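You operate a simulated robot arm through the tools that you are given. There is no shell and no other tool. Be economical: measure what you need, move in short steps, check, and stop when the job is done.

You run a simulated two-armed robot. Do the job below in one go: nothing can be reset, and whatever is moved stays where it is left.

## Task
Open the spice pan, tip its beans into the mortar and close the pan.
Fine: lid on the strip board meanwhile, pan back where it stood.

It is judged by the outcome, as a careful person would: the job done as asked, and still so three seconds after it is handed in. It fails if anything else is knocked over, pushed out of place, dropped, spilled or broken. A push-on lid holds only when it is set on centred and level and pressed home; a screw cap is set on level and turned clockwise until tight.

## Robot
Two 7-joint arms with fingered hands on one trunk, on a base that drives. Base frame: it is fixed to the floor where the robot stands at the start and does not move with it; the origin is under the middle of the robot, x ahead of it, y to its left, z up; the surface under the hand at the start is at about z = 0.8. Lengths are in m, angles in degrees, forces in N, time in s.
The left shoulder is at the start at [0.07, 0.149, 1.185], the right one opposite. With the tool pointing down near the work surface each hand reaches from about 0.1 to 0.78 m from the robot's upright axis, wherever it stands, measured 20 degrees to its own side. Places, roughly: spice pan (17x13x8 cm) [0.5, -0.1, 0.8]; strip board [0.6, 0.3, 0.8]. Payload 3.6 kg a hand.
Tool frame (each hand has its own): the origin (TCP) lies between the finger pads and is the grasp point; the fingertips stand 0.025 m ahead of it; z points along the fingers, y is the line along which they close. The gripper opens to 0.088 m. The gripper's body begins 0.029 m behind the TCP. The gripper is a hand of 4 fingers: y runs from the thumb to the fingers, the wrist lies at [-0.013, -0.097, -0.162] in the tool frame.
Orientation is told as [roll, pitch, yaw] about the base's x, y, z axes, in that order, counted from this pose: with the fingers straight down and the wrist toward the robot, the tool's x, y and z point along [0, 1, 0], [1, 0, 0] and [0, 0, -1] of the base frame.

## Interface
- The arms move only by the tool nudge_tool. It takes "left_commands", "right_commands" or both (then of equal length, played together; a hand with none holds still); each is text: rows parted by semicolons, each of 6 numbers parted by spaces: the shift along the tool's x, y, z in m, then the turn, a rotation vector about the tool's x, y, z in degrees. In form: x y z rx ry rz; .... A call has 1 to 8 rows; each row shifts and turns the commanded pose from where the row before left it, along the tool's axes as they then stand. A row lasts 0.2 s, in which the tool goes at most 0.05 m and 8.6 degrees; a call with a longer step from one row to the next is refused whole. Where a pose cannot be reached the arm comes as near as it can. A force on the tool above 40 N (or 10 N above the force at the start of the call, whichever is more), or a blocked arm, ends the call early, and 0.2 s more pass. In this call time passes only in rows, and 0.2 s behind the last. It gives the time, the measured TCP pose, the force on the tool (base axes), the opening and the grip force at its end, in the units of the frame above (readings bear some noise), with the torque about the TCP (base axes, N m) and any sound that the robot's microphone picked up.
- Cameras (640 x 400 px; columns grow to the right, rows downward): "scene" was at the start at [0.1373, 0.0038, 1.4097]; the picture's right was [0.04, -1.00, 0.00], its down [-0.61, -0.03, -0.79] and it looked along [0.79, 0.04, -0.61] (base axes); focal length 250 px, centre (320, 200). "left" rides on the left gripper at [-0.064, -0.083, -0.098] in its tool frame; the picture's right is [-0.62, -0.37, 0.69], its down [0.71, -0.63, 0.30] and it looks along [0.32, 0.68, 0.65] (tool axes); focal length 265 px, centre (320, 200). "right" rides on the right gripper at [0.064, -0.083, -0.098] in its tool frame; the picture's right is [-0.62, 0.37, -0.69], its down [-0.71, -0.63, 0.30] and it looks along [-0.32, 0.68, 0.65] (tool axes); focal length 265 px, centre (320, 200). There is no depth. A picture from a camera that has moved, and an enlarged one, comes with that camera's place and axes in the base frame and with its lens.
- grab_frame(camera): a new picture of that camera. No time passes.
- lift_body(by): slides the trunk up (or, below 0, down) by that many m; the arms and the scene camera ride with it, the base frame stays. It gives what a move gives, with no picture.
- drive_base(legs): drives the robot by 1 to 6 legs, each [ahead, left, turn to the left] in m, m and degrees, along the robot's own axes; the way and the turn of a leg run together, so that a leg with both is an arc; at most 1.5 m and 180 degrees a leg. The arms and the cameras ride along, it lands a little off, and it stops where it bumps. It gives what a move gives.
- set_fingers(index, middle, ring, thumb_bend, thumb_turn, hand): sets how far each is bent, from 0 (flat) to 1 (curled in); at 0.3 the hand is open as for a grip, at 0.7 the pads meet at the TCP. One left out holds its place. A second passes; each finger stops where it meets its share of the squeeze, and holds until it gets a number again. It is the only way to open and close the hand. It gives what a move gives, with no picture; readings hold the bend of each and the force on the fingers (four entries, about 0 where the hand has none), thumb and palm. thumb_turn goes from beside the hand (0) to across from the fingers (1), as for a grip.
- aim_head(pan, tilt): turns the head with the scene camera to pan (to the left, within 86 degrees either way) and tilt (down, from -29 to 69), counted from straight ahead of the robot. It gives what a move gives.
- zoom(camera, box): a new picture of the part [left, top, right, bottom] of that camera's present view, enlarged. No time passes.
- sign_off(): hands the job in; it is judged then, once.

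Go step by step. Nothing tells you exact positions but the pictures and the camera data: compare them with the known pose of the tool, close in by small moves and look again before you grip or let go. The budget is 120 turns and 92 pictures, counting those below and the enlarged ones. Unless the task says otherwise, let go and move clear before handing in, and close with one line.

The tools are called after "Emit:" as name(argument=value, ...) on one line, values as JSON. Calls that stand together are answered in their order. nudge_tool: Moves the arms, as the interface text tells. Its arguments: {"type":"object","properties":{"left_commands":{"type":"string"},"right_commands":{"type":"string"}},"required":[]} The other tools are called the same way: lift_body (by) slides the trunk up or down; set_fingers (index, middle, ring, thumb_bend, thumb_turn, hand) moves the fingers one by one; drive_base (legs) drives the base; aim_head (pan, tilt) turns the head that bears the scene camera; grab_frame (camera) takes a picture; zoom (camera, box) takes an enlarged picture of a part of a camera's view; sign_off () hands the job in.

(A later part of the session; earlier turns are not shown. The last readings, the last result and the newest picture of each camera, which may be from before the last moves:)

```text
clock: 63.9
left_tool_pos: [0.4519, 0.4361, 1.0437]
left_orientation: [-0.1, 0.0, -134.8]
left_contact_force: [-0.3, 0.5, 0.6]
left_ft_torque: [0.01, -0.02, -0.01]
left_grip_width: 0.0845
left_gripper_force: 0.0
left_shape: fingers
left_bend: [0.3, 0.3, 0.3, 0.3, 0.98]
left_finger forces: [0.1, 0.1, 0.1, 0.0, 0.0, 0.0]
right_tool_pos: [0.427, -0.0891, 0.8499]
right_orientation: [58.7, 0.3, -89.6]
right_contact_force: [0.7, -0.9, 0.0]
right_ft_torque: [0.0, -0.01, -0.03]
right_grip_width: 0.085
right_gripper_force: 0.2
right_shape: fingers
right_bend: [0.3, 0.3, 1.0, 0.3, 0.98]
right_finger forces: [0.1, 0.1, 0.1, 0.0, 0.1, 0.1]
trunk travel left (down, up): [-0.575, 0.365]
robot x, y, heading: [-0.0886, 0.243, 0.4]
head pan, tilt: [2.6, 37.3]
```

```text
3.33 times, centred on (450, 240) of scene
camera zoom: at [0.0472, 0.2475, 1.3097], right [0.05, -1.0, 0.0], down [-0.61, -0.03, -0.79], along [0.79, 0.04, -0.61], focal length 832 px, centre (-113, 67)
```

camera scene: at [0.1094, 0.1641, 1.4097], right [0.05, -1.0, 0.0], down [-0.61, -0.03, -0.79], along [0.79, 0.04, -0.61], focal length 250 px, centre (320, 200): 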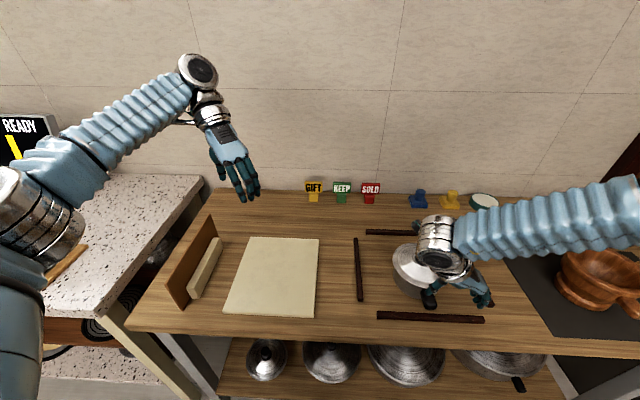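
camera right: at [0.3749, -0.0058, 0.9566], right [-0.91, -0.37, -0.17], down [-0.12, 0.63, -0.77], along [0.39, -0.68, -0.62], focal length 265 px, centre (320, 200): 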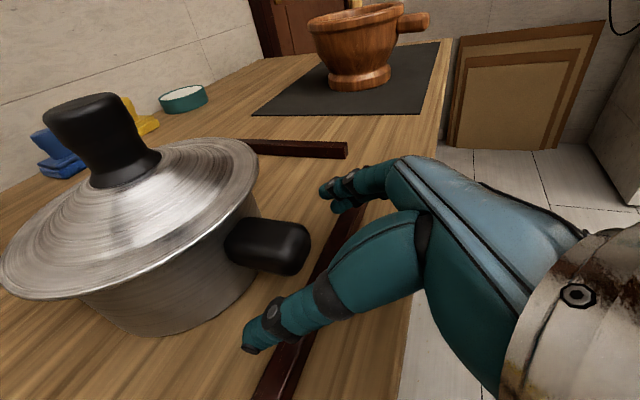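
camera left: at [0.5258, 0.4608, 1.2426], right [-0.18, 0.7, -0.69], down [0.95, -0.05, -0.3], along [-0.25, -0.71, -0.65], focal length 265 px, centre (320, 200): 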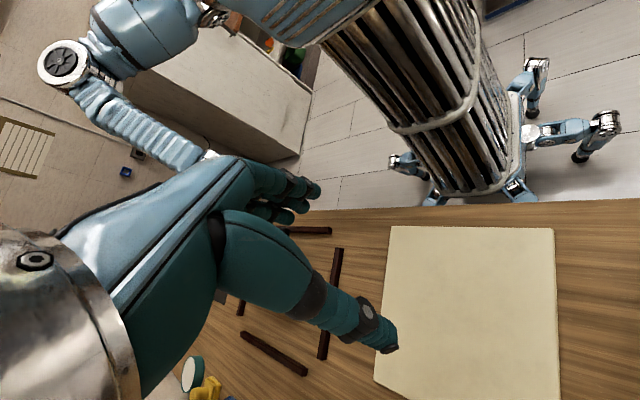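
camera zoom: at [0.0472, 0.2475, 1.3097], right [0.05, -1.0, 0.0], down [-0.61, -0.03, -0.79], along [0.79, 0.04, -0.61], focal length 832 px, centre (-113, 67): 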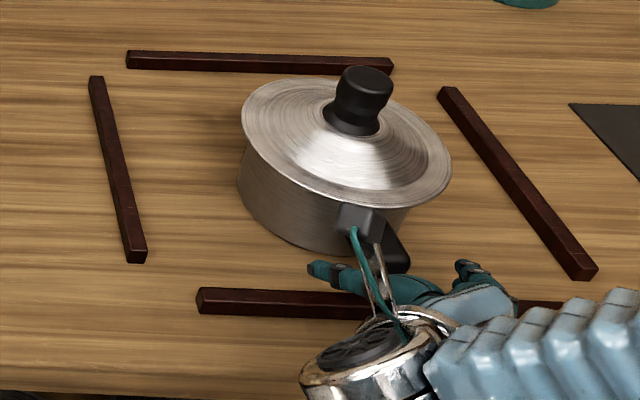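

The handle end is right in front of the TCP and its centre is near z 0.845. I'll advance about 25 mm so it lies between the thumb and fingers.

Emit:
nudge_tool(right_commands="0.001 0 0.013 0 0 0;0.001 0 0.012 0 0 0")

Emit:
grab_frame(camera="right")

```text
clock: 64.5
left_tool_pos: [0.4526, 0.4356, 1.0429]
left_orientation: [-0.1, 0.0, -134.7]
left_contact_force: [0.4, -0.2, -0.3]
left_ft_torque: [0.01, 0.01, -0.01]
left_grip_width: 0.0847
left_gripper_force: 0.0
left_shape: fingers
left_bend: [0.3, 0.3, 0.3, 0.3, 0.98]
left_finger forces: [0.1, 0.0, 0.1, 0.0, 0.0, 0.1]
right_tool_pos: [0.449, -0.0882, 0.8387]
right_orientation: [58.7, 0.2, -89.6]
right_contact_force: [0.5, 0.3, -0.9]
right_ft_torque: [0.03, 0.02, 0.01]
right_grip_width: 0.0847
right_gripper_force: 0.0
right_shape: fingers
right_bend: [0.3, 0.3, 1.0, 0.3, 0.98]
right_finger forces: [0.0, 0.0, 0.1, 0.0, 0.0, 0.0]
trunk travel left (down, up): [-0.575, 0.365]
robot x, y, heading: [-0.0923, 0.2405, 0.2]
head pan, tilt: [2.6, 37.3]
```

```text
43 pictures are left
camera right: at [0.3972, -0.0054, 0.9445], right [-0.91, -0.37, -0.17], down [-0.12, 0.63, -0.77], along [0.39, -0.68, -0.62], focal length 265 px, centre (320, 200)
```

right: 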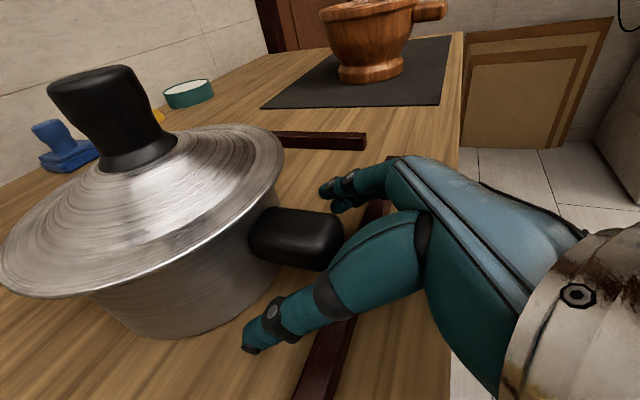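

Emit:
nudge_tool(right_commands="0.002 0 0.006 0 0 0")

Emit:
set_fingers(hand="right", index=0.75, middle=0.75, thumb_bend=0.75)

Emit:
grab_frame(camera="right")

Emit:
zoom(camera="scene", box=[370, 180, 530, 300])

```text
clock: 64.9
left_tool_pos: [0.4533, 0.4367, 1.0438]
left_orientation: [0.1, 0.1, -134.7]
left_contact_force: [-0.8, -0.3, -0.2]
left_ft_torque: [0.02, 0.03, -0.01]
left_grip_width: 0.0847
left_gripper_force: 0.0
left_shape: fingers
left_bend: [0.3, 0.3, 0.3, 0.3, 0.98]
left_finger forces: [0.0, 0.1, 0.0, 0.0, 0.0, 0.1]
right_tool_pos: [0.4574, -0.0872, 0.8356]
right_orientation: [58.6, 0.1, -89.6]
right_contact_force: [-1.0, -0.2, 0.8]
right_ft_torque: [-0.04, 0.01, -0.03]
right_grip_width: 0.0845
right_gripper_force: 0.3
right_shape: fingers
right_bend: [0.3, 0.3, 1.0, 0.3, 0.98]
right_finger forces: [0.0, 0.0, 0.5, 0.1, 0.0, 0.0]
trunk travel left (down, up): [-0.575, 0.365]
robot x, y, heading: [-0.0929, 0.2433, 0.1]
head pan, tilt: [2.6, 37.3]
```

```text
clock: 65.9
left_tool_pos: [0.453, 0.4371, 1.0439]
left_orientation: [0.0, 0.1, -134.8]
left_contact_force: [0.4, -0.1, 0.1]
left_ft_torque: [0.02, 0.0, 0.0]
left_grip_width: 0.0846
left_gripper_force: 0.1
left_shape: fingers
left_bend: [0.3, 0.3, 0.3, 0.3, 0.98]
left_finger forces: [0.0, 0.0, 0.0, 0.0, 0.0, 0.0]
right_tool_pos: [0.4549, -0.0889, 0.8362]
right_orientation: [58.7, 0.2, -89.5]
right_contact_force: [0.3, -0.6, 0.3]
right_ft_torque: [0.02, 0.0, 0.04]
right_grip_width: 0.0204
right_gripper_force: 10.4
right_shape: fingers
right_bend: [0.58, 0.75, 1.0, 0.63, 0.97]
right_finger forces: [9.2, 0.9, 0.1, 0.0, 10.3, 0.1]
trunk travel left (down, up): [-0.575, 0.365]
robot x, y, heading: [-0.0917, 0.2415, 0.4]
head pan, tilt: [2.6, 37.3]
```

```text
42 pictures are left
camera right: at [0.4035, -0.0054, 0.9428], right [-0.91, -0.37, -0.17], down [-0.12, 0.63, -0.77], along [0.39, -0.68, -0.62], focal length 265 px, centre (320, 200)
```

right: 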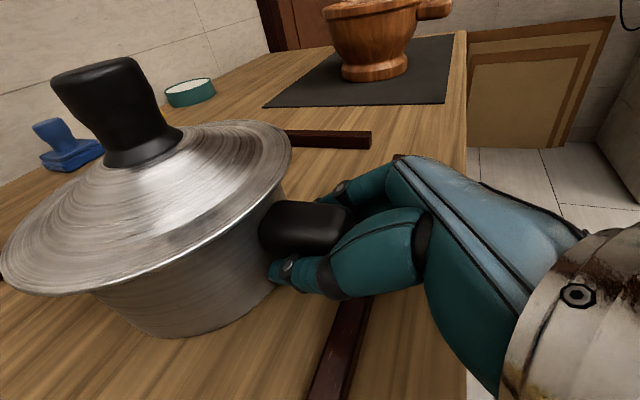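

```text
3.33 times, centred on (450, 240) of scene
camera zoom: at [0.0469, 0.2475, 1.3098], right [0.05, -1.0, 0.0], down [-0.61, -0.03, -0.79], along [0.79, 0.04, -0.61], focal length 832 px, centre (-113, 67)
```

zoom: 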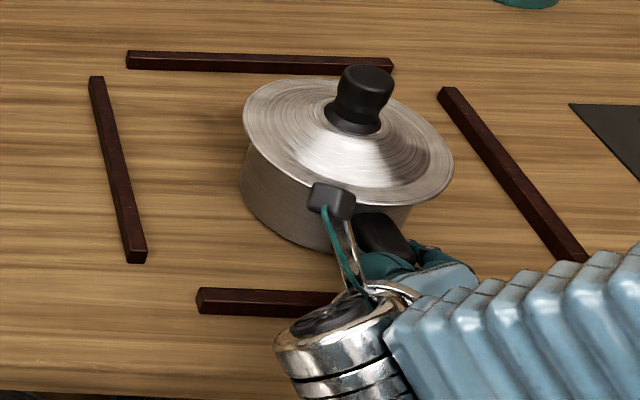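

The index and thumb hold the handle, but the middle finger slipped beneath it. I'll reopen, move the hand up about 1 cm and steepen it a little, then close again.

Emit:
set_fingers(hand="right", index=0.35, middle=0.35, thumb_bend=0.35)

Emit:
nudge_tool(right_commands="0.005 0 -0.003 0 -6 0;0.004 0 0 0 -6 0")

Emit:
set_fingers(hand="right", index=0.75, middle=0.75, thumb_bend=0.75)

Emit:
grab_frame(camera="right")

```text
clock: 66.9
left_tool_pos: [0.4518, 0.4369, 1.0438]
left_orientation: [0.1, 0.0, -134.8]
left_contact_force: [0.9, -0.1, -0.5]
left_ft_torque: [-0.02, -0.01, -0.03]
left_grip_width: 0.0843
left_gripper_force: 0.1
left_shape: fingers
left_bend: [0.3, 0.3, 0.3, 0.3, 0.98]
left_finger forces: [0.0, 0.0, 0.0, 0.0, 0.0, 0.0]
right_tool_pos: [0.4551, -0.0879, 0.8363]
right_orientation: [58.6, 0.3, -89.6]
right_contact_force: [-0.2, 0.2, 0.0]
right_ft_torque: [0.04, 0.01, 0.0]
right_grip_width: 0.0739
right_gripper_force: 0.2
right_shape: fingers
right_bend: [0.35, 0.35, 1.0, 0.35, 0.98]
right_finger forces: [0.0, 0.1, 0.0, 0.0, 0.1, 0.0]
trunk travel left (down, up): [-0.575, 0.365]
robot x, y, heading: [-0.0893, 0.2426, 0.3]
head pan, tilt: [2.6, 37.3]
```

```text
clock: 67.5
left_tool_pos: [0.453, 0.4366, 1.0445]
left_orientation: [0.0, -0.1, -134.9]
left_contact_force: [0.3, 0.6, -0.7]
left_ft_torque: [-0.02, -0.01, 0.02]
left_grip_width: 0.0849
left_gripper_force: 0.0
left_shape: fingers
left_bend: [0.3, 0.3, 0.3, 0.3, 0.98]
left_finger forces: [0.1, 0.1, 0.0, 0.0, 0.0, 0.1]
right_tool_pos: [0.4591, -0.0872, 0.8459]
right_orientation: [46.6, 0.2, -89.6]
right_contact_force: [-0.3, 0.5, 0.5]
right_ft_torque: [0.01, 0.0, 0.0]
right_grip_width: 0.0738
right_gripper_force: 0.1
right_shape: fingers
right_bend: [0.35, 0.35, 1.0, 0.35, 0.98]
right_finger forces: [0.1, 0.0, 0.0, 0.0, 0.0, 0.1]
trunk travel left (down, up): [-0.575, 0.365]
robot x, y, heading: [-0.0888, 0.2462, 0.3]
head pan, tilt: [2.6, 37.3]
```

```text
clock: 68.5
left_tool_pos: [0.4515, 0.4364, 1.0441]
left_orientation: [-0.1, 0.0, -134.8]
left_contact_force: [-0.6, -0.2, 0.2]
left_ft_torque: [0.02, -0.02, -0.01]
left_grip_width: 0.0846
left_gripper_force: 0.1
left_shape: fingers
left_bend: [0.3, 0.3, 0.3, 0.3, 0.98]
left_finger forces: [0.0, 0.0, 0.0, 0.0, 0.0, 0.0]
right_tool_pos: [0.4577, -0.0875, 0.8441]
right_orientation: [46.7, 0.2, -89.6]
right_contact_force: [-0.7, 0.7, 0.0]
right_ft_torque: [0.04, -0.09, 0.09]
right_grip_width: 0.0219
right_gripper_force: 16.2
right_shape: fingers
right_bend: [0.57, 0.73, 1.0, 0.6, 0.96]
right_finger forces: [10.8, 6.1, 0.1, 0.0, 15.2, 0.0]
trunk travel left (down, up): [-0.575, 0.365]
robot x, y, heading: [-0.091, 0.2443, 0.4]
head pan, tilt: [2.6, 37.3]
```

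```text
40 pictures are left
camera right: at [0.4293, -0.0041, 0.9595], right [-0.93, -0.37, 0.02], down [-0.27, 0.63, -0.73], along [0.26, -0.68, -0.69], focal length 265 px, centre (320, 200)
```

right: 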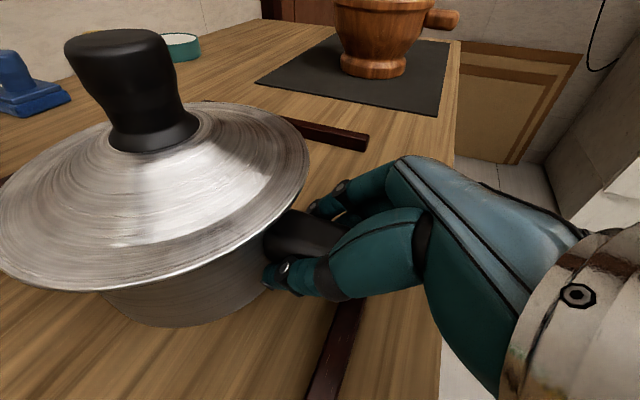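

Now the handle has a firm three-point grip. Next the left hand goes over to the knob at about yaw -95, staying clear of the right camera.

Emit:
nudge_tool(left_commands="0 0 0 0 0 -8;0 0 0 0 0 -8;0 0 0 0 0 -8;0 0 0 0 0 -8;0 0 0 0 0 -8")

Emit:
nudge_tool(left_commands="0.0116 0.0461 0 0 0 0;0.0116 0.0461 0 0 0 0;0.0116 0.0461 0 0 0 0;0.0116 0.0461 0 0 0 0;0.0116 0.0461 0 0 0 0;0.0116 0.0461 0 0 0 0;0.0116 0.0461 0 0 0 0;0.0116 0.0461 0 0 0 0")

Emit:
grab_frame(camera="left")

Emit:
grab_frame(camera="scene")

```text
clock: 69.7
left_tool_pos: [0.4522, 0.4366, 1.0455]
left_orientation: [-0.1, 0.0, -94.6]
left_contact_force: [-0.6, -0.3, 0.7]
left_ft_torque: [0.01, 0.01, 0.03]
left_grip_width: 0.0847
left_gripper_force: 0.1
left_shape: fingers
left_bend: [0.3, 0.3, 0.3, 0.3, 0.98]
left_finger forces: [0.0, 0.0, 0.0, 0.1, 0.1, 0.0]
right_tool_pos: [0.4584, -0.0867, 0.8449]
right_orientation: [46.6, 0.2, -89.6]
right_contact_force: [0.7, 0.5, -0.3]
right_ft_torque: [0.07, -0.09, 0.06]
right_grip_width: 0.0218
right_gripper_force: 16.4
right_shape: fingers
right_bend: [0.57, 0.73, 1.0, 0.6, 0.96]
right_finger forces: [10.7, 6.2, 0.0, 0.0, 15.2, 0.0]
trunk travel left (down, up): [-0.575, 0.365]
robot x, y, heading: [-0.0915, 0.2451, 0.4]
head pan, tilt: [2.6, 37.3]
```

```text
clock: 71.5
left_tool_pos: [0.5405, 0.1964, 1.0661]
left_orientation: [0.8, -3.2, -85.5]
left_contact_force: [-0.3, 0.2, -0.1]
left_ft_torque: [0.02, -0.01, -0.02]
left_grip_width: 0.0848
left_gripper_force: 0.1
left_shape: fingers
left_bend: [0.3, 0.3, 0.3, 0.3, 0.98]
left_finger forces: [0.0, 0.0, 0.0, 0.1, 0.0, 0.1]
left hand out of reach, approached as far as the arm can: row 7, 8
right_tool_pos: [0.4581, -0.0861, 0.845]
right_orientation: [46.7, 0.2, -89.6]
right_contact_force: [0.4, 1.2, 0.8]
right_ft_torque: [-0.02, -0.06, 0.01]
right_grip_width: 0.0221
right_gripper_force: 16.0
right_shape: fingers
right_bend: [0.71, 0.73, 1.0, 0.6, 0.96]
right_finger forces: [11.0, 5.7, 0.0, 0.1, 15.1, 0.1]
trunk travel left (down, up): [-0.575, 0.365]
robot x, y, heading: [-0.0912, 0.2435, 0.4]
head pan, tilt: [2.6, 37.3]
stopped in row 8 (left hand): the arm was blocked; the commanded pose is now the measured one
```

```text
39 pictures are left
camera left: at [0.4685, 0.2801, 1.1584], right [-0.63, 0.28, -0.72], down [0.67, 0.67, -0.33], along [0.39, -0.69, -0.61], focal length 265 px, centre (320, 200)
```

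left: 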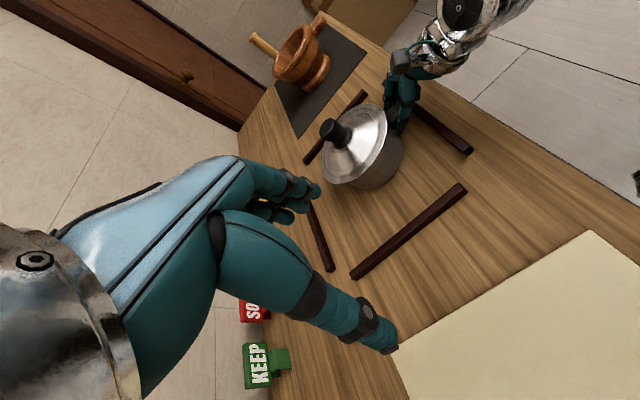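

```text
38 pictures are left
camera scene: at [0.0463, 0.25, 1.3098], right [0.05, -1.0, 0.0], down [-0.61, -0.03, -0.8], along [0.79, 0.04, -0.61], focal length 250 px, centre (320, 200)
```

scene: 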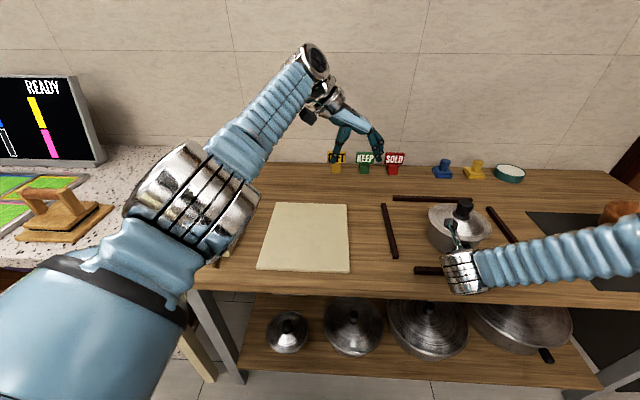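

The left arm is too far away here. Since the lid is tight, I'll lift the closed pan slightly with the right hand to test the grip, then bring it to where both hands can meet.

Emit:
nudge_tool(right_commands="0.0073 0 -0.0069 0 0 0;0.0073 0 -0.0069 0 0 0")

Emit:
grab_frame(camera="right")

Emit:
zoom(camera="left", box=[280, 50, 480, 220])

```text
clock: 72.1
left_tool_pos: [0.54, 0.1929, 1.0663]
left_orientation: [0.9, -3.2, -85.6]
left_contact_force: [0.1, -0.4, 0.5]
left_ft_torque: [-0.01, -0.02, 0.0]
left_grip_width: 0.085
left_gripper_force: 0.0
left_shape: fingers
left_bend: [0.3, 0.3, 0.3, 0.3, 0.98]
left_finger forces: [0.1, 0.1, 0.1, 0.0, 0.0, 0.1]
right_tool_pos: [0.459, -0.0893, 0.8637]
right_orientation: [46.5, 0.2, -89.5]
right_contact_force: [0.0, 0.1, -1.2]
right_ft_torque: [0.03, 0.06, 0.04]
right_grip_width: 0.022
right_gripper_force: 14.8
right_shape: fingers
right_bend: [0.71, 0.74, 1.0, 0.6, 0.96]
right_finger forces: [10.9, 3.3, 0.1, 0.0, 14.4, 0.0]
trunk travel left (down, up): [-0.575, 0.365]
robot x, y, heading: [-0.0927, 0.2407, 0.3]
head pan, tilt: [2.6, 37.3]
```

```text
37 pictures are left
camera right: at [0.4297, -0.0055, 0.9796], right [-0.93, -0.37, 0.02], down [-0.27, 0.63, -0.73], along [0.26, -0.68, -0.69], focal length 265 px, centre (320, 200)
```

right: 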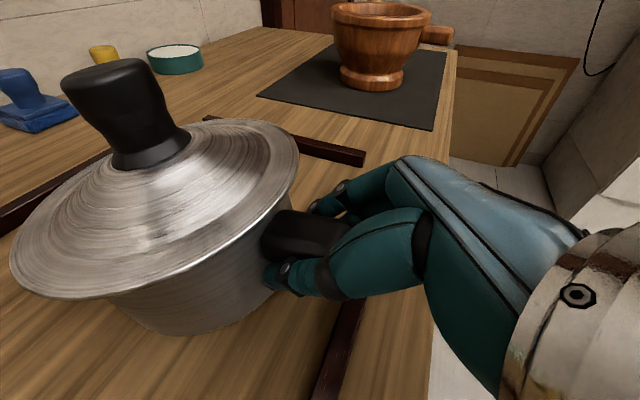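

```text
2.35 times, centred on (380, 135) of left
camera zoom: at [0.4681, 0.2769, 1.1591], right [-0.63, 0.28, -0.72], down [0.67, 0.67, -0.33], along [0.39, -0.69, -0.61], focal length 624 px, centre (179, 353)
```

zoom: 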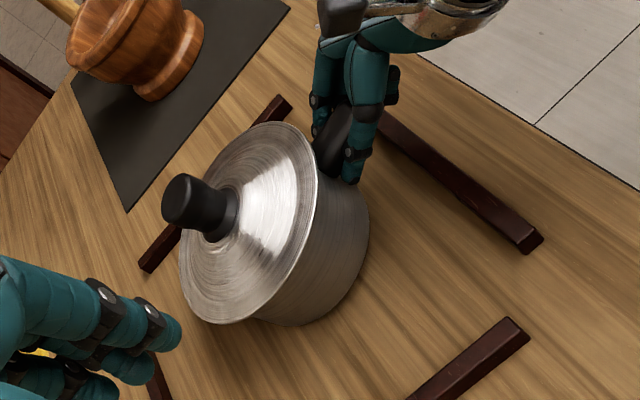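

When lifted, the handle pivots in the fingers, so the side grip cannot carry the closed pan level. It can still hold the handle down while the left hand pulls. I'll set the pan back down, let go, and choose a base position with a lower trunk where both hands reach.

Emit:
nudge_tool(right_commands="-0.0073 0 0.0069 0 0 0;-0.0073 0 0.0069 0 0 0")

Emit:
set_fingers(hand="right", index=0.3, middle=0.3, thumb_bend=0.3)

Emit:
nudge_tool(right_commands="0 0 -0.03 0 0 0;0 0 -0.04 0 0 0;0.03 0 -0.03 0 0 0;0.03 0 -0.03 0 0 0;0.03 0 -0.03 0 0 0;0.03 0 -0.03 0 0 0;0.03 0 -0.03 0 0 0;0 0 0 0 0 0", left_commands="0 -0.03 0 0 0 0;0 -0.03 0 0 0 0;0 0 -0.03 0 0 0;0 0 -0.03 0 0 -8;0 0 -0.03 0 0 -8;0 0 -0.03 0 0 -8;0 0 -0.03 0 0 -8;0 0 -0.03 0 0 -8")

Emit:
drive_base(legs=[[0, -0.16, 0]])

Emit:
zoom(camera="scene", box=[300, 180, 480, 315])

```text
clock: 72.7
left_tool_pos: [0.5395, 0.194, 1.0667]
left_orientation: [0.8, -3.2, -85.6]
left_contact_force: [0.3, 0.5, -0.5]
left_ft_torque: [0.01, 0.02, 0.0]
left_grip_width: 0.0847
left_gripper_force: 0.1
left_shape: fingers
left_bend: [0.3, 0.3, 0.3, 0.3, 0.98]
left_finger forces: [0.1, 0.1, 0.0, 0.0, 0.0, 0.0]
right_tool_pos: [0.4595, -0.088, 0.8445]
right_orientation: [46.8, 0.3, -89.6]
right_contact_force: [-1.0, -0.1, 0.3]
right_ft_torque: [0.04, -0.18, 0.05]
right_grip_width: 0.0221
right_gripper_force: 16.7
right_shape: fingers
right_bend: [0.71, 0.74, 1.0, 0.61, 0.96]
right_finger forces: [11.5, 7.9, 0.1, 0.0, 14.0, 0.0]
trunk travel left (down, up): [-0.575, 0.365]
robot x, y, heading: [-0.093, 0.2422, 0.3]
head pan, tilt: [2.6, 37.3]
```

```text
clock: 73.7
left_tool_pos: [0.5416, 0.1941, 1.0666]
left_orientation: [0.8, -3.3, -85.6]
left_contact_force: [0.4, -0.2, 0.9]
left_ft_torque: [0.0, 0.01, -0.01]
left_grip_width: 0.0851
left_gripper_force: 0.1
left_shape: fingers
left_bend: [0.3, 0.3, 0.3, 0.3, 0.98]
left_finger forces: [0.0, 0.1, 0.1, 0.0, 0.0, 0.0]
right_tool_pos: [0.4602, -0.0867, 0.8443]
right_orientation: [46.6, 0.2, -89.7]
right_contact_force: [-0.5, -0.6, 0.3]
right_ft_torque: [0.0, -0.02, -0.01]
right_grip_width: 0.0843
right_gripper_force: 0.1
right_shape: fingers
right_bend: [0.3, 0.3, 1.0, 0.3, 0.97]
right_finger forces: [0.1, 0.0, 0.1, 0.1, 0.0, 0.1]
trunk travel left (down, up): [-0.575, 0.365]
robot x, y, heading: [-0.0895, 0.2428, 0.2]
head pan, tilt: [2.6, 37.3]
```

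```text
clock: 75.5
left_tool_pos: [0.5437, 0.2635, 1.2397]
left_orientation: [-1.6, -2.9, -45.5]
left_contact_force: [0.2, -0.1, 0.5]
left_ft_torque: [0.0, -0.02, -0.05]
left_grip_width: 0.085
left_gripper_force: 0.0
left_shape: fingers
left_bend: [0.3, 0.3, 0.3, 0.3, 0.98]
left_finger forces: [0.1, 0.0, 0.0, 0.0, 0.0, 0.1]
left hand out of reach, approached as far as the arm can: row 1, 2, 3, 4, 8
right_tool_pos: [0.406, -0.0879, 1.1031]
right_orientation: [46.6, 0.2, -89.6]
right_contact_force: [-0.3, 0.2, 0.3]
right_ft_torque: [0.01, 0.04, -0.01]
right_grip_width: 0.0843
right_gripper_force: 0.0
right_shape: fingers
right_bend: [0.3, 0.3, 1.0, 0.3, 0.97]
right_finger forces: [0.0, 0.0, 0.1, 0.1, 0.0, 0.0]
trunk travel left (down, up): [-0.575, 0.365]
robot x, y, heading: [-0.0918, 0.243, 0.4]
head pan, tilt: [2.6, 37.3]
```

```text
clock: 78.1
left_tool_pos: [0.5434, 0.103, 1.2415]
left_orientation: [-1.4, -3.0, -45.8]
left_contact_force: [0.0, -1.1, 0.0]
left_ft_torque: [0.0, 0.01, 0.01]
left_grip_width: 0.0849
left_gripper_force: 0.1
left_shape: fingers
left_bend: [0.3, 0.3, 0.3, 0.3, 0.98]
left_finger forces: [0.0, 0.1, 0.1, 0.0, 0.0, 0.1]
right_tool_pos: [0.404, -0.2495, 1.1026]
right_orientation: [46.6, 0.2, -89.7]
right_contact_force: [0.1, -0.5, 0.7]
right_ft_torque: [-0.02, 0.01, 0.01]
right_grip_width: 0.0846
right_gripper_force: 0.0
right_shape: fingers
right_bend: [0.3, 0.3, 1.0, 0.3, 0.97]
right_finger forces: [0.1, 0.1, 0.1, 0.0, 0.0, 0.1]
trunk travel left (down, up): [-0.575, 0.365]
robot x, y, heading: [-0.0862, 0.0814, 0.2]
head pan, tilt: [2.6, 37.3]
```

```text
2.96 times, centred on (390, 248) of scene
camera zoom: at [0.0471, 0.0849, 1.3098], right [0.05, -1.0, 0.0], down [-0.61, -0.03, -0.8], along [0.79, 0.04, -0.61], focal length 740 px, centre (113, 59)
```

zoom: 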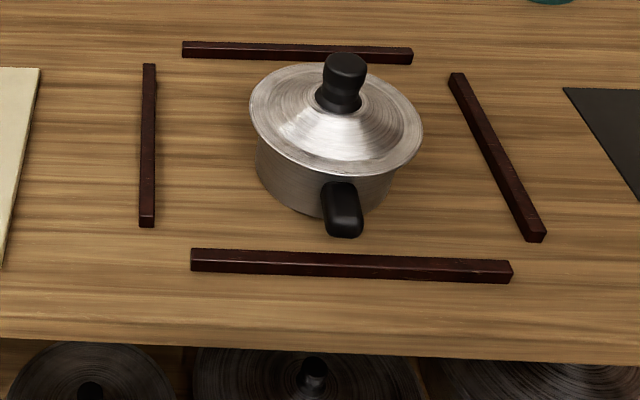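

The pan is back in its place. I'll lower the trunk and bring the right hand to the handle again from here.

Emit:
lift_body(by=-0.13)

Emit:
nudge_tool(right_commands="0 -0.04 0 0 0 0;0 -0.04 0 0 0 0;0 -0.04 0 0 0 0;-0.02 -0.04 0.02 0 0 0;-0.02 0 0.02 0 0 0;-0.02 0 0.02 0 0 0")

```text
clock: 79.7
left_tool_pos: [0.5438, 0.1021, 1.1121]
left_orientation: [-1.3, -3.1, -45.8]
left_contact_force: [0.3, 0.9, -0.2]
left_ft_torque: [-0.02, 0.0, 0.01]
left_grip_width: 0.0848
left_gripper_force: 0.0
left_shape: fingers
left_bend: [0.3, 0.3, 0.3, 0.3, 0.98]
left_finger forces: [0.0, 0.0, 0.0, 0.1, 0.0, 0.1]
right_tool_pos: [0.4038, -0.248, 0.9722]
right_orientation: [46.6, 0.1, -89.7]
right_contact_force: [0.9, -0.5, -0.3]
right_ft_torque: [0.0, 0.03, 0.01]
right_grip_width: 0.0846
right_gripper_force: 0.1
right_shape: fingers
right_bend: [0.3, 0.3, 1.0, 0.3, 0.97]
right_finger forces: [0.0, 0.0, 0.0, 0.1, 0.1, 0.0]
trunk travel left (down, up): [-0.445, 0.495]
robot x, y, heading: [-0.0889, 0.0817, 0.6]
head pan, tilt: [2.6, 37.3]
```

```text
clock: 81.1
left_tool_pos: [0.5448, 0.1033, 1.1098]
left_orientation: [-1.4, -3.0, -45.7]
left_contact_force: [0.3, 0.6, -0.2]
left_ft_torque: [-0.02, 0.01, -0.01]
left_grip_width: 0.0847
left_gripper_force: 0.1
left_shape: fingers
left_bend: [0.3, 0.3, 0.3, 0.3, 0.98]
left_finger forces: [0.0, 0.0, 0.0, 0.1, 0.0, 0.1]
right_tool_pos: [0.4087, -0.0886, 0.8871]
right_orientation: [46.6, 0.2, -89.8]
right_contact_force: [-0.3, 0.9, 0.2]
right_ft_torque: [-0.01, 0.03, -0.03]
right_grip_width: 0.0846
right_gripper_force: 0.0
right_shape: fingers
right_bend: [0.3, 0.3, 1.0, 0.3, 0.97]
right_finger forces: [0.0, 0.0, 0.1, 0.0, 0.0, 0.0]
trunk travel left (down, up): [-0.445, 0.495]
robot x, y, heading: [-0.0927, 0.0837, 0.3]
head pan, tilt: [2.6, 37.3]
```

Emit:
nudge_tool(right_commands="0.001 0 0.022 0 0 0;0.001 0 0.022 0 0 0;0.001 0 0.0215 0 0 0")

Emit:
set_fingers(hand="right", index=0.75, middle=0.75, thumb_bend=0.75)

Emit:
grab_frame(camera="scene")

```text
clock: 81.9
left_tool_pos: [0.5432, 0.1015, 1.1116]
left_orientation: [-1.4, -2.9, -45.6]
left_contact_force: [-0.6, -0.1, 0.1]
left_ft_torque: [0.0, 0.02, 0.02]
left_grip_width: 0.0848
left_gripper_force: 0.1
left_shape: fingers
left_bend: [0.3, 0.3, 0.3, 0.3, 0.98]
left_finger forces: [0.0, 0.0, 0.0, 0.1, 0.0, 0.0]
right_tool_pos: [0.4573, -0.0884, 0.8442]
right_orientation: [46.6, 0.1, -89.9]
right_contact_force: [0.5, 0.1, 0.1]
right_ft_torque: [0.0, 0.0, -0.03]
right_grip_width: 0.0842
right_gripper_force: 0.1
right_shape: fingers
right_bend: [0.3, 0.3, 1.0, 0.3, 0.97]
right_finger forces: [0.0, 0.0, 0.0, 0.1, 0.0, 0.0]
trunk travel left (down, up): [-0.445, 0.495]
robot x, y, heading: [-0.0889, 0.081, 0.4]
head pan, tilt: [2.6, 37.3]
```

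```text
clock: 82.9
left_tool_pos: [0.5435, 0.1029, 1.1108]
left_orientation: [-1.3, -3.0, -45.7]
left_contact_force: [-0.4, -0.3, 0.6]
left_ft_torque: [0.01, 0.01, 0.04]
left_grip_width: 0.0848
left_gripper_force: 0.0
left_shape: fingers
left_bend: [0.3, 0.3, 0.3, 0.3, 0.98]
left_finger forces: [0.1, 0.0, 0.0, 0.1, 0.0, 0.0]
right_tool_pos: [0.4565, -0.0887, 0.8449]
right_orientation: [46.6, 0.1, -89.6]
right_contact_force: [0.9, 0.4, 0.1]
right_ft_torque: [0.05, -0.04, 0.11]
right_grip_width: 0.0219
right_gripper_force: 16.1
right_shape: fingers
right_bend: [0.57, 0.73, 1.0, 0.6, 0.96]
right_finger forces: [10.5, 6.7, 0.1, 0.1, 15.1, 0.0]
trunk travel left (down, up): [-0.445, 0.495]
robot x, y, heading: [-0.0899, 0.0818, 0.2]
head pan, tilt: [2.6, 37.3]
```

```text
34 pictures are left
camera scene: at [0.0477, 0.0854, 1.1798], right [0.05, -1.0, 0.0], down [-0.61, -0.03, -0.8], along [0.79, 0.04, -0.61], focal length 250 px, centre (320, 200)
```

scene: 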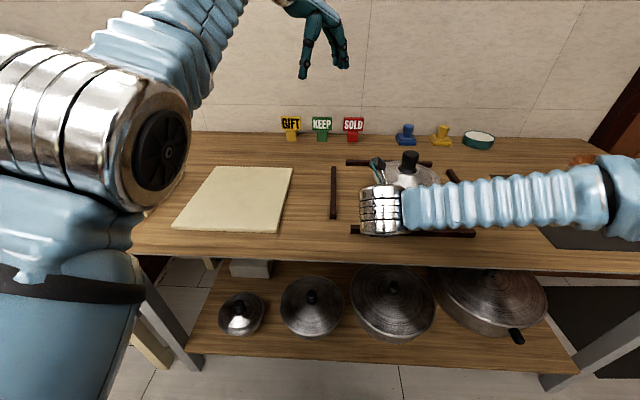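

The right hand grips the handle, and the left arm has room now. I'll bring the left hand level at about yaw -20 above the knob.

Emit:
nudge_tool(left_commands="0 0 0 3.1 -1.2 0;0 0 0 0 0 -8.6;0 0 0 0 0 -8.6;0 0 0 0 0 -8.5")

Emit:
nudge_tool(left_commands="-0.0352 0.011 0.022 0 0 0;-0.0352 0.011 0.022 0 0 0;-0.0352 0.011 0.022 0 0 0;-0.0352 0.011 0.022 0 0 0;-0.0352 0.011 0.022 0 0 0")

Emit:
grab_frame(camera="left")

```text
clock: 83.9
left_tool_pos: [0.5538, 0.1212, 1.1096]
left_orientation: [-3.2, 1.5, -18.1]
left_contact_force: [-0.5, -0.3, 0.3]
left_ft_torque: [0.02, 0.01, -0.03]
left_grip_width: 0.0849
left_gripper_force: 0.0
left_shape: fingers
left_bend: [0.3, 0.3, 0.3, 0.3, 0.98]
left_finger forces: [0.0, 0.0, 0.0, 0.0, 0.0, 0.1]
left hand out of reach, approached as far as the arm can: row 1, 2, 3, 4
right_tool_pos: [0.4578, -0.0872, 0.8447]
right_orientation: [46.6, 0.1, -89.7]
right_contact_force: [0.4, 0.9, -0.6]
right_ft_torque: [0.04, -0.04, 0.06]
right_grip_width: 0.022
right_gripper_force: 15.6
right_shape: fingers
right_bend: [0.57, 0.73, 1.0, 0.6, 0.96]
right_finger forces: [10.7, 6.3, 0.1, 0.0, 14.9, 0.0]
trunk travel left (down, up): [-0.445, 0.495]
robot x, y, heading: [-0.0856, 0.0852, 0.2]
head pan, tilt: [2.6, 37.3]
```

```text
clock: 84.6
left_tool_pos: [0.5762, 0.1204, 1.0925]
left_orientation: [-7.8, -0.3, -11.5]
left_contact_force: [-0.4, 0.3, 0.4]
left_ft_torque: [0.0, 0.02, 0.01]
left_grip_width: 0.0852
left_gripper_force: 0.1
left_shape: fingers
left_bend: [0.3, 0.3, 0.3, 0.3, 0.98]
left_finger forces: [0.0, 0.1, 0.0, 0.0, 0.0, 0.0]
right_tool_pos: [0.4578, -0.0878, 0.8448]
right_orientation: [46.5, 0.2, -89.8]
right_contact_force: [-0.5, 0.0, 0.3]
right_ft_torque: [0.03, -0.05, -0.02]
right_grip_width: 0.0221
right_gripper_force: 15.9
right_shape: fingers
right_bend: [0.57, 0.73, 1.0, 0.6, 0.96]
right_finger forces: [11.2, 6.4, 0.1, 0.0, 14.8, 0.0]
trunk travel left (down, up): [-0.445, 0.495]
robot x, y, heading: [-0.0865, 0.0777, 0.0]
head pan, tilt: [2.6, 37.3]
stopped in row 3 (left hand): the arm was blocked; the commanded pose is now the measured one
```

```text
33 pictures are left
camera left: at [0.4847, 0.0881, 1.1986], right [-0.5, -0.62, -0.61], down [-0.48, 0.78, -0.4], along [0.72, 0.09, -0.69], focal length 265 px, centre (320, 200)
```

left: 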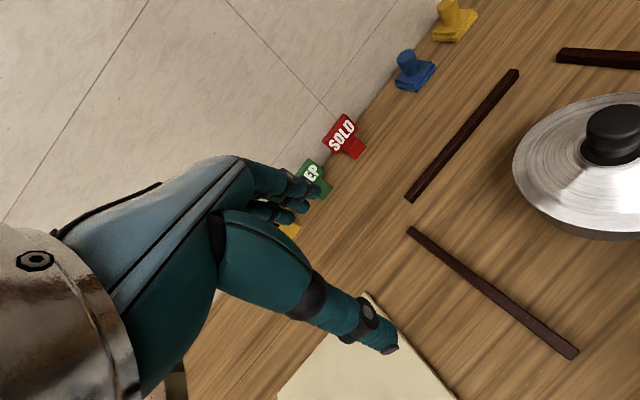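

The left elbow has drifted into a bad posture. I'll take the left hand out to the left and lower, level it, and see whether it comes free.

Emit:
nudge_tool(left_commands="0.04 -0.02 0 0 0 0;0.04 -0.02 0 1.6 7.6 0;0.04 -0.02 0.02 0 0 0;0.02 -0.02 0.03 0 0 0;0 -0.02 0.03 0 0 0;0 0 0.03 0 0 0")

Emit:
grab_frame(camera="scene")

```text
clock: 86.0
left_tool_pos: [0.6185, 0.2711, 1.0344]
left_orientation: [0.0, 1.3, -11.9]
left_contact_force: [-0.6, -0.5, -0.6]
left_ft_torque: [0.0, 0.0, -0.01]
left_grip_width: 0.085
left_gripper_force: 0.0
left_shape: fingers
left_bend: [0.3, 0.3, 0.3, 0.3, 0.98]
left_finger forces: [0.0, 0.0, 0.0, 0.0, 0.0, 0.0]
left hand out of reach, approached as far as the arm can: row 1, 2, 3, 4, 5, 6
right_tool_pos: [0.4578, -0.0868, 0.8439]
right_orientation: [46.6, 0.2, -89.7]
right_contact_force: [0.4, 0.2, 0.3]
right_ft_torque: [0.0, -0.07, -0.01]
right_grip_width: 0.0222
right_gripper_force: 16.5
right_shape: fingers
right_bend: [0.57, 0.73, 1.0, 0.6, 0.96]
right_finger forces: [11.1, 6.3, 0.0, 0.0, 14.7, 0.1]
trunk travel left (down, up): [-0.445, 0.495]
robot x, y, heading: [-0.0896, 0.0811, 0.4]
head pan, tilt: [2.6, 37.3]
```

```text
32 pictures are left
camera scene: at [0.0485, 0.0861, 1.1797], right [0.05, -1.0, 0.0], down [-0.61, -0.03, -0.79], along [0.79, 0.04, -0.61], focal length 250 px, centre (320, 200)
```

scene: 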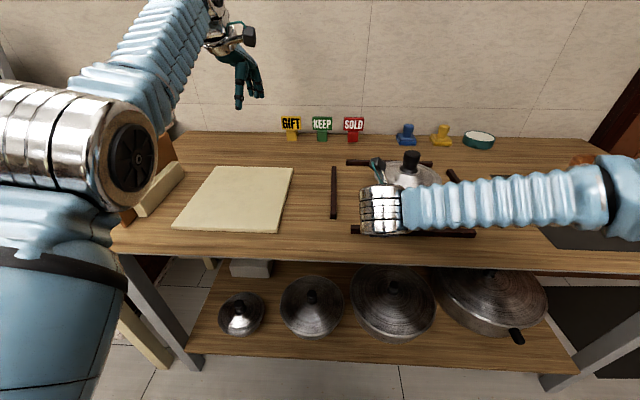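

Emit:
nudge_tool(left_commands="0.02 -0.02 0 0 0 -8;0.02 -0.02 0 0 0 -8;0.02 -0.02 0 0 0 -8;0.01 -0.02 0 0 0 -8;0 -0.02 0 0 0 -8;-0.01 -0.02 0 0 0 -8;-0.01 -0.02 0 0 0 -8;-0.01 -0.02 0 0 0 -8")

Emit:
grab_frame(camera="scene")

```text
clock: 87.8
left_tool_pos: [0.5673, 0.2733, 1.0759]
left_orientation: [1.2, 0.4, 52.3]
left_contact_force: [0.0, 0.2, -0.9]
left_ft_torque: [0.02, 0.0, 0.01]
left_grip_width: 0.0851
left_gripper_force: 0.1
left_shape: fingers
left_bend: [0.3, 0.3, 0.3, 0.3, 0.98]
left_finger forces: [0.1, 0.0, 0.1, 0.1, 0.1, 0.0]
left hand out of reach, approached as far as the arm can: row 1, 2, 3, 4, 5, 6, 8
right_tool_pos: [0.4573, -0.0891, 0.8438]
right_orientation: [46.4, 0.3, -89.6]
right_contact_force: [0.3, 0.3, 0.3]
right_ft_torque: [0.02, -0.06, 0.01]
right_grip_width: 0.0221
right_gripper_force: 16.1
right_shape: fingers
right_bend: [0.57, 0.73, 1.0, 0.6, 0.96]
right_finger forces: [10.9, 6.1, 0.1, 0.1, 14.7, 0.0]
trunk travel left (down, up): [-0.445, 0.495]
robot x, y, heading: [-0.0879, 0.0806, 0.2]
head pan, tilt: [2.6, 37.3]
```

```text
31 pictures are left
camera scene: at [0.0474, 0.0844, 1.1798], right [0.05, -1.0, 0.0], down [-0.61, -0.03, -0.8], along [0.79, 0.04, -0.61], focal length 250 px, centre (320, 200)
```

scene: 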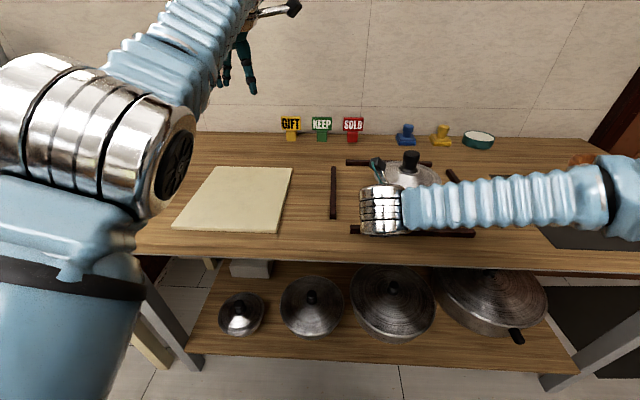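

Emit:
nudge_tool(left_commands="0.045 0 0 0 0 0;0.045 0 0 0 0 0;0.045 0 0 0 0 0;0.045 0 0 0 0 0;0.045 0 0 0 0 0;0.045 0 0 0 0 0;0.045 0 0 0 0 0;0.045 0 0 0 0 0")

Emit:
nudge_tool(left_commands="0 0 0.02 0 0 8;0 0 0.02 0 0 8;0 0 0.02 0 0 8;0 0 0.02 0 0 8;0 0 0 0 0 8;0 0 0 0 0 8")

Emit:
aim_head(pan=30, tilt=37)

Emit:
grab_frame(camera="scene")

```text
clock: 89.6
left_tool_pos: [0.4547, 0.5014, 1.2101]
left_orientation: [1.2, 0.6, 52.2]
left_contact_force: [-0.4, 1.3, -0.8]
left_ft_torque: [-0.03, -0.01, -0.02]
left_grip_width: 0.0847
left_gripper_force: 0.1
left_shape: fingers
left_bend: [0.3, 0.3, 0.3, 0.3, 0.98]
left_finger forces: [0.0, 0.0, 0.0, 0.1, 0.0, 0.1]
left hand out of reach, approached as far as the arm can: row 1, 2, 3, 4, 5, 6, 7, 8
right_tool_pos: [0.4559, -0.0867, 0.8455]
right_orientation: [46.5, 0.2, -89.9]
right_contact_force: [-1.4, 0.9, 0.1]
right_ft_torque: [-0.01, -0.05, 0.01]
right_grip_width: 0.0221
right_gripper_force: 15.9
right_shape: fingers
right_bend: [0.57, 0.73, 1.0, 0.6, 0.96]
right_finger forces: [11.3, 6.0, 0.0, 0.0, 14.8, 0.0]
trunk travel left (down, up): [-0.445, 0.495]
robot x, y, heading: [-0.0868, 0.0823, 0.6]
head pan, tilt: [2.6, 37.3]
```

```text
clock: 91.0
left_tool_pos: [0.4905, 0.5176, 1.1643]
left_orientation: [0.4, 1.2, 3.9]
left_contact_force: [0.5, 0.1, 0.8]
left_ft_torque: [-0.02, -0.02, 0.03]
left_grip_width: 0.085
left_gripper_force: 0.0
left_shape: fingers
left_bend: [0.3, 0.3, 0.3, 0.3, 0.98]
left_finger forces: [0.1, 0.0, 0.0, 0.0, 0.0, 0.1]
left hand out of reach, approached as far as the arm can: row 1, 2, 3, 4, 6
right_tool_pos: [0.4571, -0.0868, 0.8442]
right_orientation: [46.6, 0.2, -89.7]
right_contact_force: [-0.8, 0.0, 0.0]
right_ft_torque: [-0.01, -0.04, 0.01]
right_grip_width: 0.0223
right_gripper_force: 15.8
right_shape: fingers
right_bend: [0.57, 0.73, 1.0, 0.6, 0.96]
right_finger forces: [11.3, 6.1, 0.0, 0.1, 14.7, 0.0]
trunk travel left (down, up): [-0.445, 0.495]
robot x, y, heading: [-0.0873, 0.0811, 0.5]
head pan, tilt: [2.6, 37.3]
```

```text
clock: 91.9
left_tool_pos: [0.49, 0.518, 1.1644]
left_orientation: [0.4, 1.3, 4.2]
left_contact_force: [0.4, 0.2, -0.2]
left_ft_torque: [-0.02, 0.02, -0.01]
left_grip_width: 0.085
left_gripper_force: 0.1
left_shape: fingers
left_bend: [0.3, 0.3, 0.3, 0.3, 0.98]
left_finger forces: [0.0, 0.0, 0.0, 0.1, 0.0, 0.0]
right_tool_pos: [0.4579, -0.0877, 0.8445]
right_orientation: [46.6, 0.2, -89.6]
right_contact_force: [-0.2, -0.6, -0.5]
right_ft_torque: [0.03, -0.06, 0.01]
right_grip_width: 0.0223
right_gripper_force: 15.8
right_shape: fingers
right_bend: [0.57, 0.73, 1.0, 0.6, 0.96]
right_finger forces: [11.2, 6.0, 0.0, 0.1, 14.7, 0.0]
trunk travel left (down, up): [-0.445, 0.495]
robot x, y, heading: [-0.0911, 0.0818, 0.3]
head pan, tilt: [30.0, 37.0]
```

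```text
30 pictures are left
camera scene: at [0.0361, 0.1249, 1.1803], right [0.5, -0.86, 0.0], down [-0.52, -0.3, -0.8], along [0.69, 0.4, -0.6], focal length 250 px, centre (320, 200)
```

scene: 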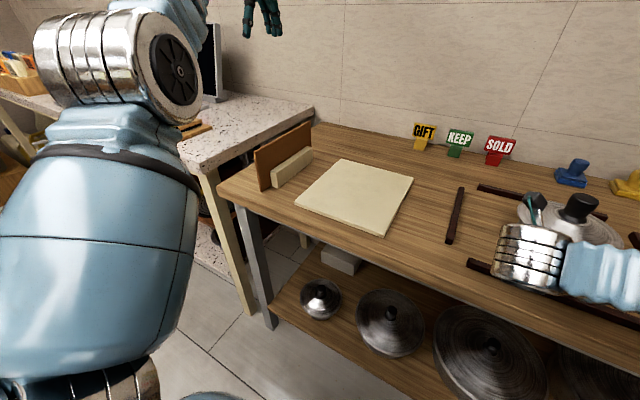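

The arms keep crossing badly from this heading. If the robot stands to the left of the pan and faces it diagonally (heading -45°), both hands get natural orientations. I'll release the handle, raise the trunk and reposition.

Emit:
set_fingers(hand="right", index=0.3, middle=0.3, thumb_bend=0.3)

Emit:
nudge_tool(right_commands="0 0 -0.03 0 0 0;0 0 -0.04 0 0 0;0.03 0 -0.03 0 0 0;0.03 0 -0.03 0 0 0;0.03 0 -0.03 0 0 0")

Emit:
lift_body(by=0.23)

Emit:
drive_base(legs=[[0, 0, -45]])

Emit:
drive_base(legs=[[-0.162, 0.29, 0]])

Emit:
aim_head(pan=0, tilt=40)

Emit:
grab_frame(camera="scene")

```text
clock: 92.9
left_tool_pos: [0.4906, 0.5186, 1.1648]
left_orientation: [0.3, 1.2, 4.0]
left_contact_force: [0.5, 0.0, -0.3]
left_ft_torque: [0.03, -0.04, 0.05]
left_grip_width: 0.0848
left_gripper_force: 0.0
left_shape: fingers
left_bend: [0.3, 0.3, 0.3, 0.3, 0.98]
left_finger forces: [0.0, 0.1, 0.0, 0.0, 0.0, 0.0]
right_tool_pos: [0.457, -0.088, 0.8443]
right_orientation: [46.6, 0.2, -89.6]
right_contact_force: [1.2, -0.3, 0.1]
right_ft_torque: [0.01, 0.01, -0.01]
right_grip_width: 0.0846
right_gripper_force: 0.0
right_shape: fingers
right_bend: [0.3, 0.3, 1.0, 0.3, 0.97]
right_finger forces: [0.0, 0.1, 0.1, 0.0, 0.0, 0.1]
trunk travel left (down, up): [-0.445, 0.495]
robot x, y, heading: [-0.0903, 0.0826, 0.2]
head pan, tilt: [30.0, 37.0]
```

```text
clock: 94.1
left_tool_pos: [0.4898, 0.5181, 1.1641]
left_orientation: [0.4, 1.1, 4.0]
left_contact_force: [0.5, -0.1, -0.7]
left_ft_torque: [0.0, 0.01, -0.01]
left_grip_width: 0.0852
left_gripper_force: 0.1
left_shape: fingers
left_bend: [0.3, 0.3, 0.3, 0.3, 0.98]
left_finger forces: [0.0, 0.0, 0.1, 0.0, 0.0, 0.1]
right_tool_pos: [0.4028, -0.0872, 1.0199]
right_orientation: [46.7, 0.2, -89.7]
right_contact_force: [0.7, -0.6, 0.0]
right_ft_torque: [-0.01, -0.01, -0.01]
right_grip_width: 0.0845
right_gripper_force: 0.2
right_shape: fingers
right_bend: [0.3, 0.3, 1.0, 0.3, 0.97]
right_finger forces: [0.0, 0.1, 0.0, 0.0, 0.1, 0.0]
trunk travel left (down, up): [-0.445, 0.495]
robot x, y, heading: [-0.0879, 0.0813, 0.3]
head pan, tilt: [30.0, 37.0]
```

```text
clock: 96.5
left_tool_pos: [0.4898, 0.5183, 1.3946]
left_orientation: [0.3, 1.2, 4.2]
left_contact_force: [0.0, 0.9, 1.2]
left_ft_torque: [-0.01, -0.02, -0.01]
left_grip_width: 0.0851
left_gripper_force: 0.1
left_shape: fingers
left_bend: [0.3, 0.3, 0.3, 0.3, 0.98]
left_finger forces: [0.0, 0.0, 0.0, 0.1, 0.0, 0.0]
right_tool_pos: [0.4048, -0.0872, 1.2498]
right_orientation: [46.6, 0.2, -89.8]
right_contact_force: [-0.3, -0.3, -0.1]
right_ft_torque: [0.01, 0.01, 0.02]
right_grip_width: 0.0845
right_gripper_force: 0.1
right_shape: fingers
right_bend: [0.3, 0.3, 1.0, 0.3, 0.97]
right_finger forces: [0.1, 0.0, 0.0, 0.0, 0.1, 0.1]
trunk travel left (down, up): [-0.675, 0.265]
robot x, y, heading: [-0.0885, 0.0806, 0.6]
head pan, tilt: [30.0, 37.0]
```

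```text
clock: 102.1
left_tool_pos: [0.6304, -0.0201, 1.3931]
left_orientation: [0.3, 1.2, -41.0]
left_contact_force: [0.0, 0.1, -0.4]
left_ft_torque: [0.01, 0.03, -0.01]
left_grip_width: 0.0852
left_gripper_force: 0.2
left_shape: fingers
left_bend: [0.3, 0.3, 0.3, 0.3, 0.98]
left_finger forces: [0.0, 0.0, 0.0, 0.0, 0.0, 0.1]
right_tool_pos: [0.1388, -0.3864, 1.2491]
right_orientation: [46.5, 0.1, -135.0]
right_contact_force: [0.6, 0.1, 0.7]
right_ft_torque: [-0.02, 0.01, 0.01]
right_grip_width: 0.0842
right_gripper_force: 0.0
right_shape: fingers
right_bend: [0.3, 0.3, 1.0, 0.3, 0.97]
right_finger forces: [0.0, 0.1, 0.0, 0.1, 0.0, 0.1]
trunk travel left (down, up): [-0.675, 0.265]
robot x, y, heading: [-0.0929, 0.0799, -45.0]
head pan, tilt: [30.0, 37.0]
```

```text
clock: 106.4
left_tool_pos: [0.7223, 0.3052, 1.394]
left_orientation: [0.4, 1.2, -40.8]
left_contact_force: [-0.3, -0.2, 0.3]
left_ft_torque: [0.0, 0.03, -0.01]
left_grip_width: 0.0849
left_gripper_force: 0.0
left_shape: fingers
left_bend: [0.3, 0.3, 0.3, 0.3, 0.98]
left_finger forces: [0.0, 0.0, 0.0, 0.0, 0.0, 0.0]
right_tool_pos: [0.2323, -0.0634, 1.2492]
right_orientation: [46.6, 0.2, -134.7]
right_contact_force: [0.9, 0.1, 0.2]
right_ft_torque: [0.03, 0.01, -0.02]
right_grip_width: 0.0845
right_gripper_force: 0.1
right_shape: fingers
right_bend: [0.3, 0.3, 1.0, 0.3, 0.97]
right_finger forces: [0.0, 0.0, 0.0, 0.0, 0.1, 0.0]
trunk travel left (down, up): [-0.675, 0.265]
robot x, y, heading: [0.0046, 0.4069, -44.8]
head pan, tilt: [30.0, 37.0]
```

```text
clock: 107.4
left_tool_pos: [0.7199, 0.3045, 1.3944]
left_orientation: [0.5, 1.3, -40.7]
left_contact_force: [0.6, -0.1, -0.6]
left_ft_torque: [-0.01, 0.01, -0.01]
left_grip_width: 0.0848
left_gripper_force: 0.2
left_shape: fingers
left_bend: [0.3, 0.3, 0.3, 0.3, 0.98]
left_finger forces: [0.0, 0.0, 0.0, 0.1, 0.0, 0.1]
right_tool_pos: [0.2323, -0.0636, 1.2497]
right_orientation: [46.6, 0.2, -134.7]
right_contact_force: [-0.3, -0.4, 0.0]
right_ft_torque: [0.02, 0.03, -0.01]
right_grip_width: 0.0843
right_gripper_force: 0.1
right_shape: fingers
right_bend: [0.3, 0.3, 1.0, 0.3, 0.97]
right_finger forces: [0.0, 0.0, 0.0, 0.0, 0.1, 0.1]
trunk travel left (down, up): [-0.675, 0.265]
robot x, y, heading: [-0.0013, 0.4088, -44.9]
head pan, tilt: [0.0, 40.0]
```

```text
29 pictures are left
camera scene: at [0.0977, 0.3116, 1.4058], right [-0.7, -0.71, 0.0], down [-0.46, 0.45, -0.77], along [0.55, -0.54, -0.64], focal length 250 px, centre (320, 200)
```

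scene: 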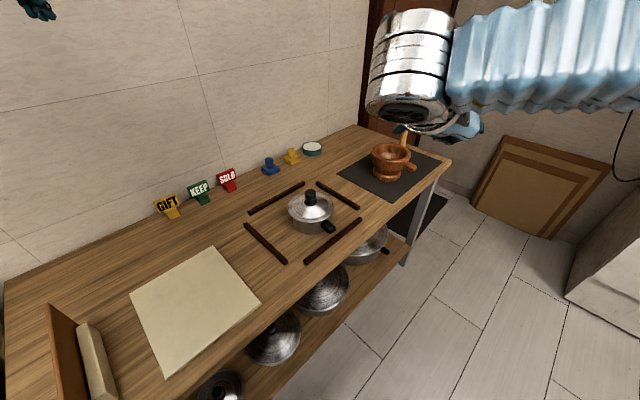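

Emit:
nudge_tool(left_commands="-0.03 0.008 0.035 0 0 0;-0.03 0.008 0.035 0 0 0;-0.03 0.008 0.035 0 0 0;-0.03 0.008 0.035 0 0 0;-0.035 0.008 0.03 0 0 0;-0.035 0.008 0.03 0 0 0;-0.035 0.008 0.03 0 0 0;-0.035 0.008 0.03 0 0 0", right_commands="0 0 0 5.8 0 -5.5;0 0 0 5.8 0 -5.5;0 0 0 5.8 0 -5.5;0 0 0 5.8 0 -5.5;0 0 0 5.8 0 -5.5;0 0 0 3.6 0 -3.4;-0.01 0 0.02 0 0 0;-0.01 0 0.02 0 0 0")

Emit:
grab_frame(camera="scene")

```text
clock: 109.2
left_tool_pos: [0.6763, 0.0277, 1.1804]
left_orientation: [0.6, 1.3, -40.7]
left_contact_force: [0.4, 0.0, -0.2]
left_ft_torque: [0.01, 0.0, -0.01]
left_grip_width: 0.0847
left_gripper_force: 0.0
left_shape: fingers
left_bend: [0.3, 0.3, 0.3, 0.3, 0.98]
left_finger forces: [0.1, 0.1, 0.0, 0.0, 0.0, 0.1]
left hand out of reach, approached as far as the arm can: row 1, 2, 3, 4, 5, 6, 7
right_tool_pos: [0.2485, -0.0647, 1.2055]
right_orientation: [46.7, 0.2, -89.7]
right_contact_force: [0.6, 0.7, -0.6]
right_ft_torque: [0.02, -0.01, 0.02]
right_grip_width: 0.0845
right_gripper_force: 0.0
right_shape: fingers
right_bend: [0.3, 0.3, 1.0, 0.3, 0.97]
right_finger forces: [0.0, 0.0, 0.0, 0.0, 0.0, 0.0]
trunk travel left (down, up): [-0.675, 0.265]
robot x, y, heading: [0.0026, 0.4084, -44.8]
head pan, tilt: [0.0, 40.0]
```

```text
28 pictures are left
camera scene: at [0.0992, 0.3094, 1.4056], right [-0.7, -0.71, 0.0], down [-0.46, 0.45, -0.76], along [0.54, -0.54, -0.64], focal length 250 px, centre (320, 200)
```

scene: 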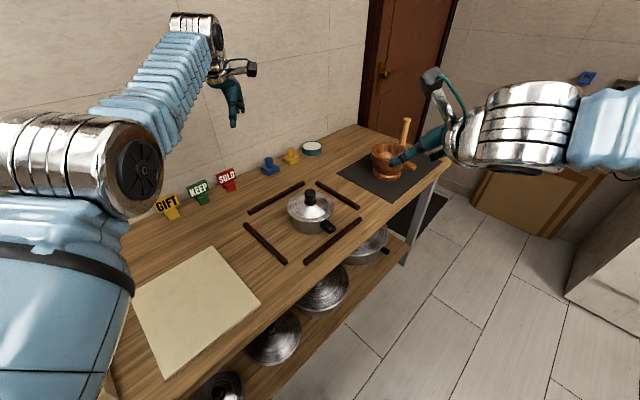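

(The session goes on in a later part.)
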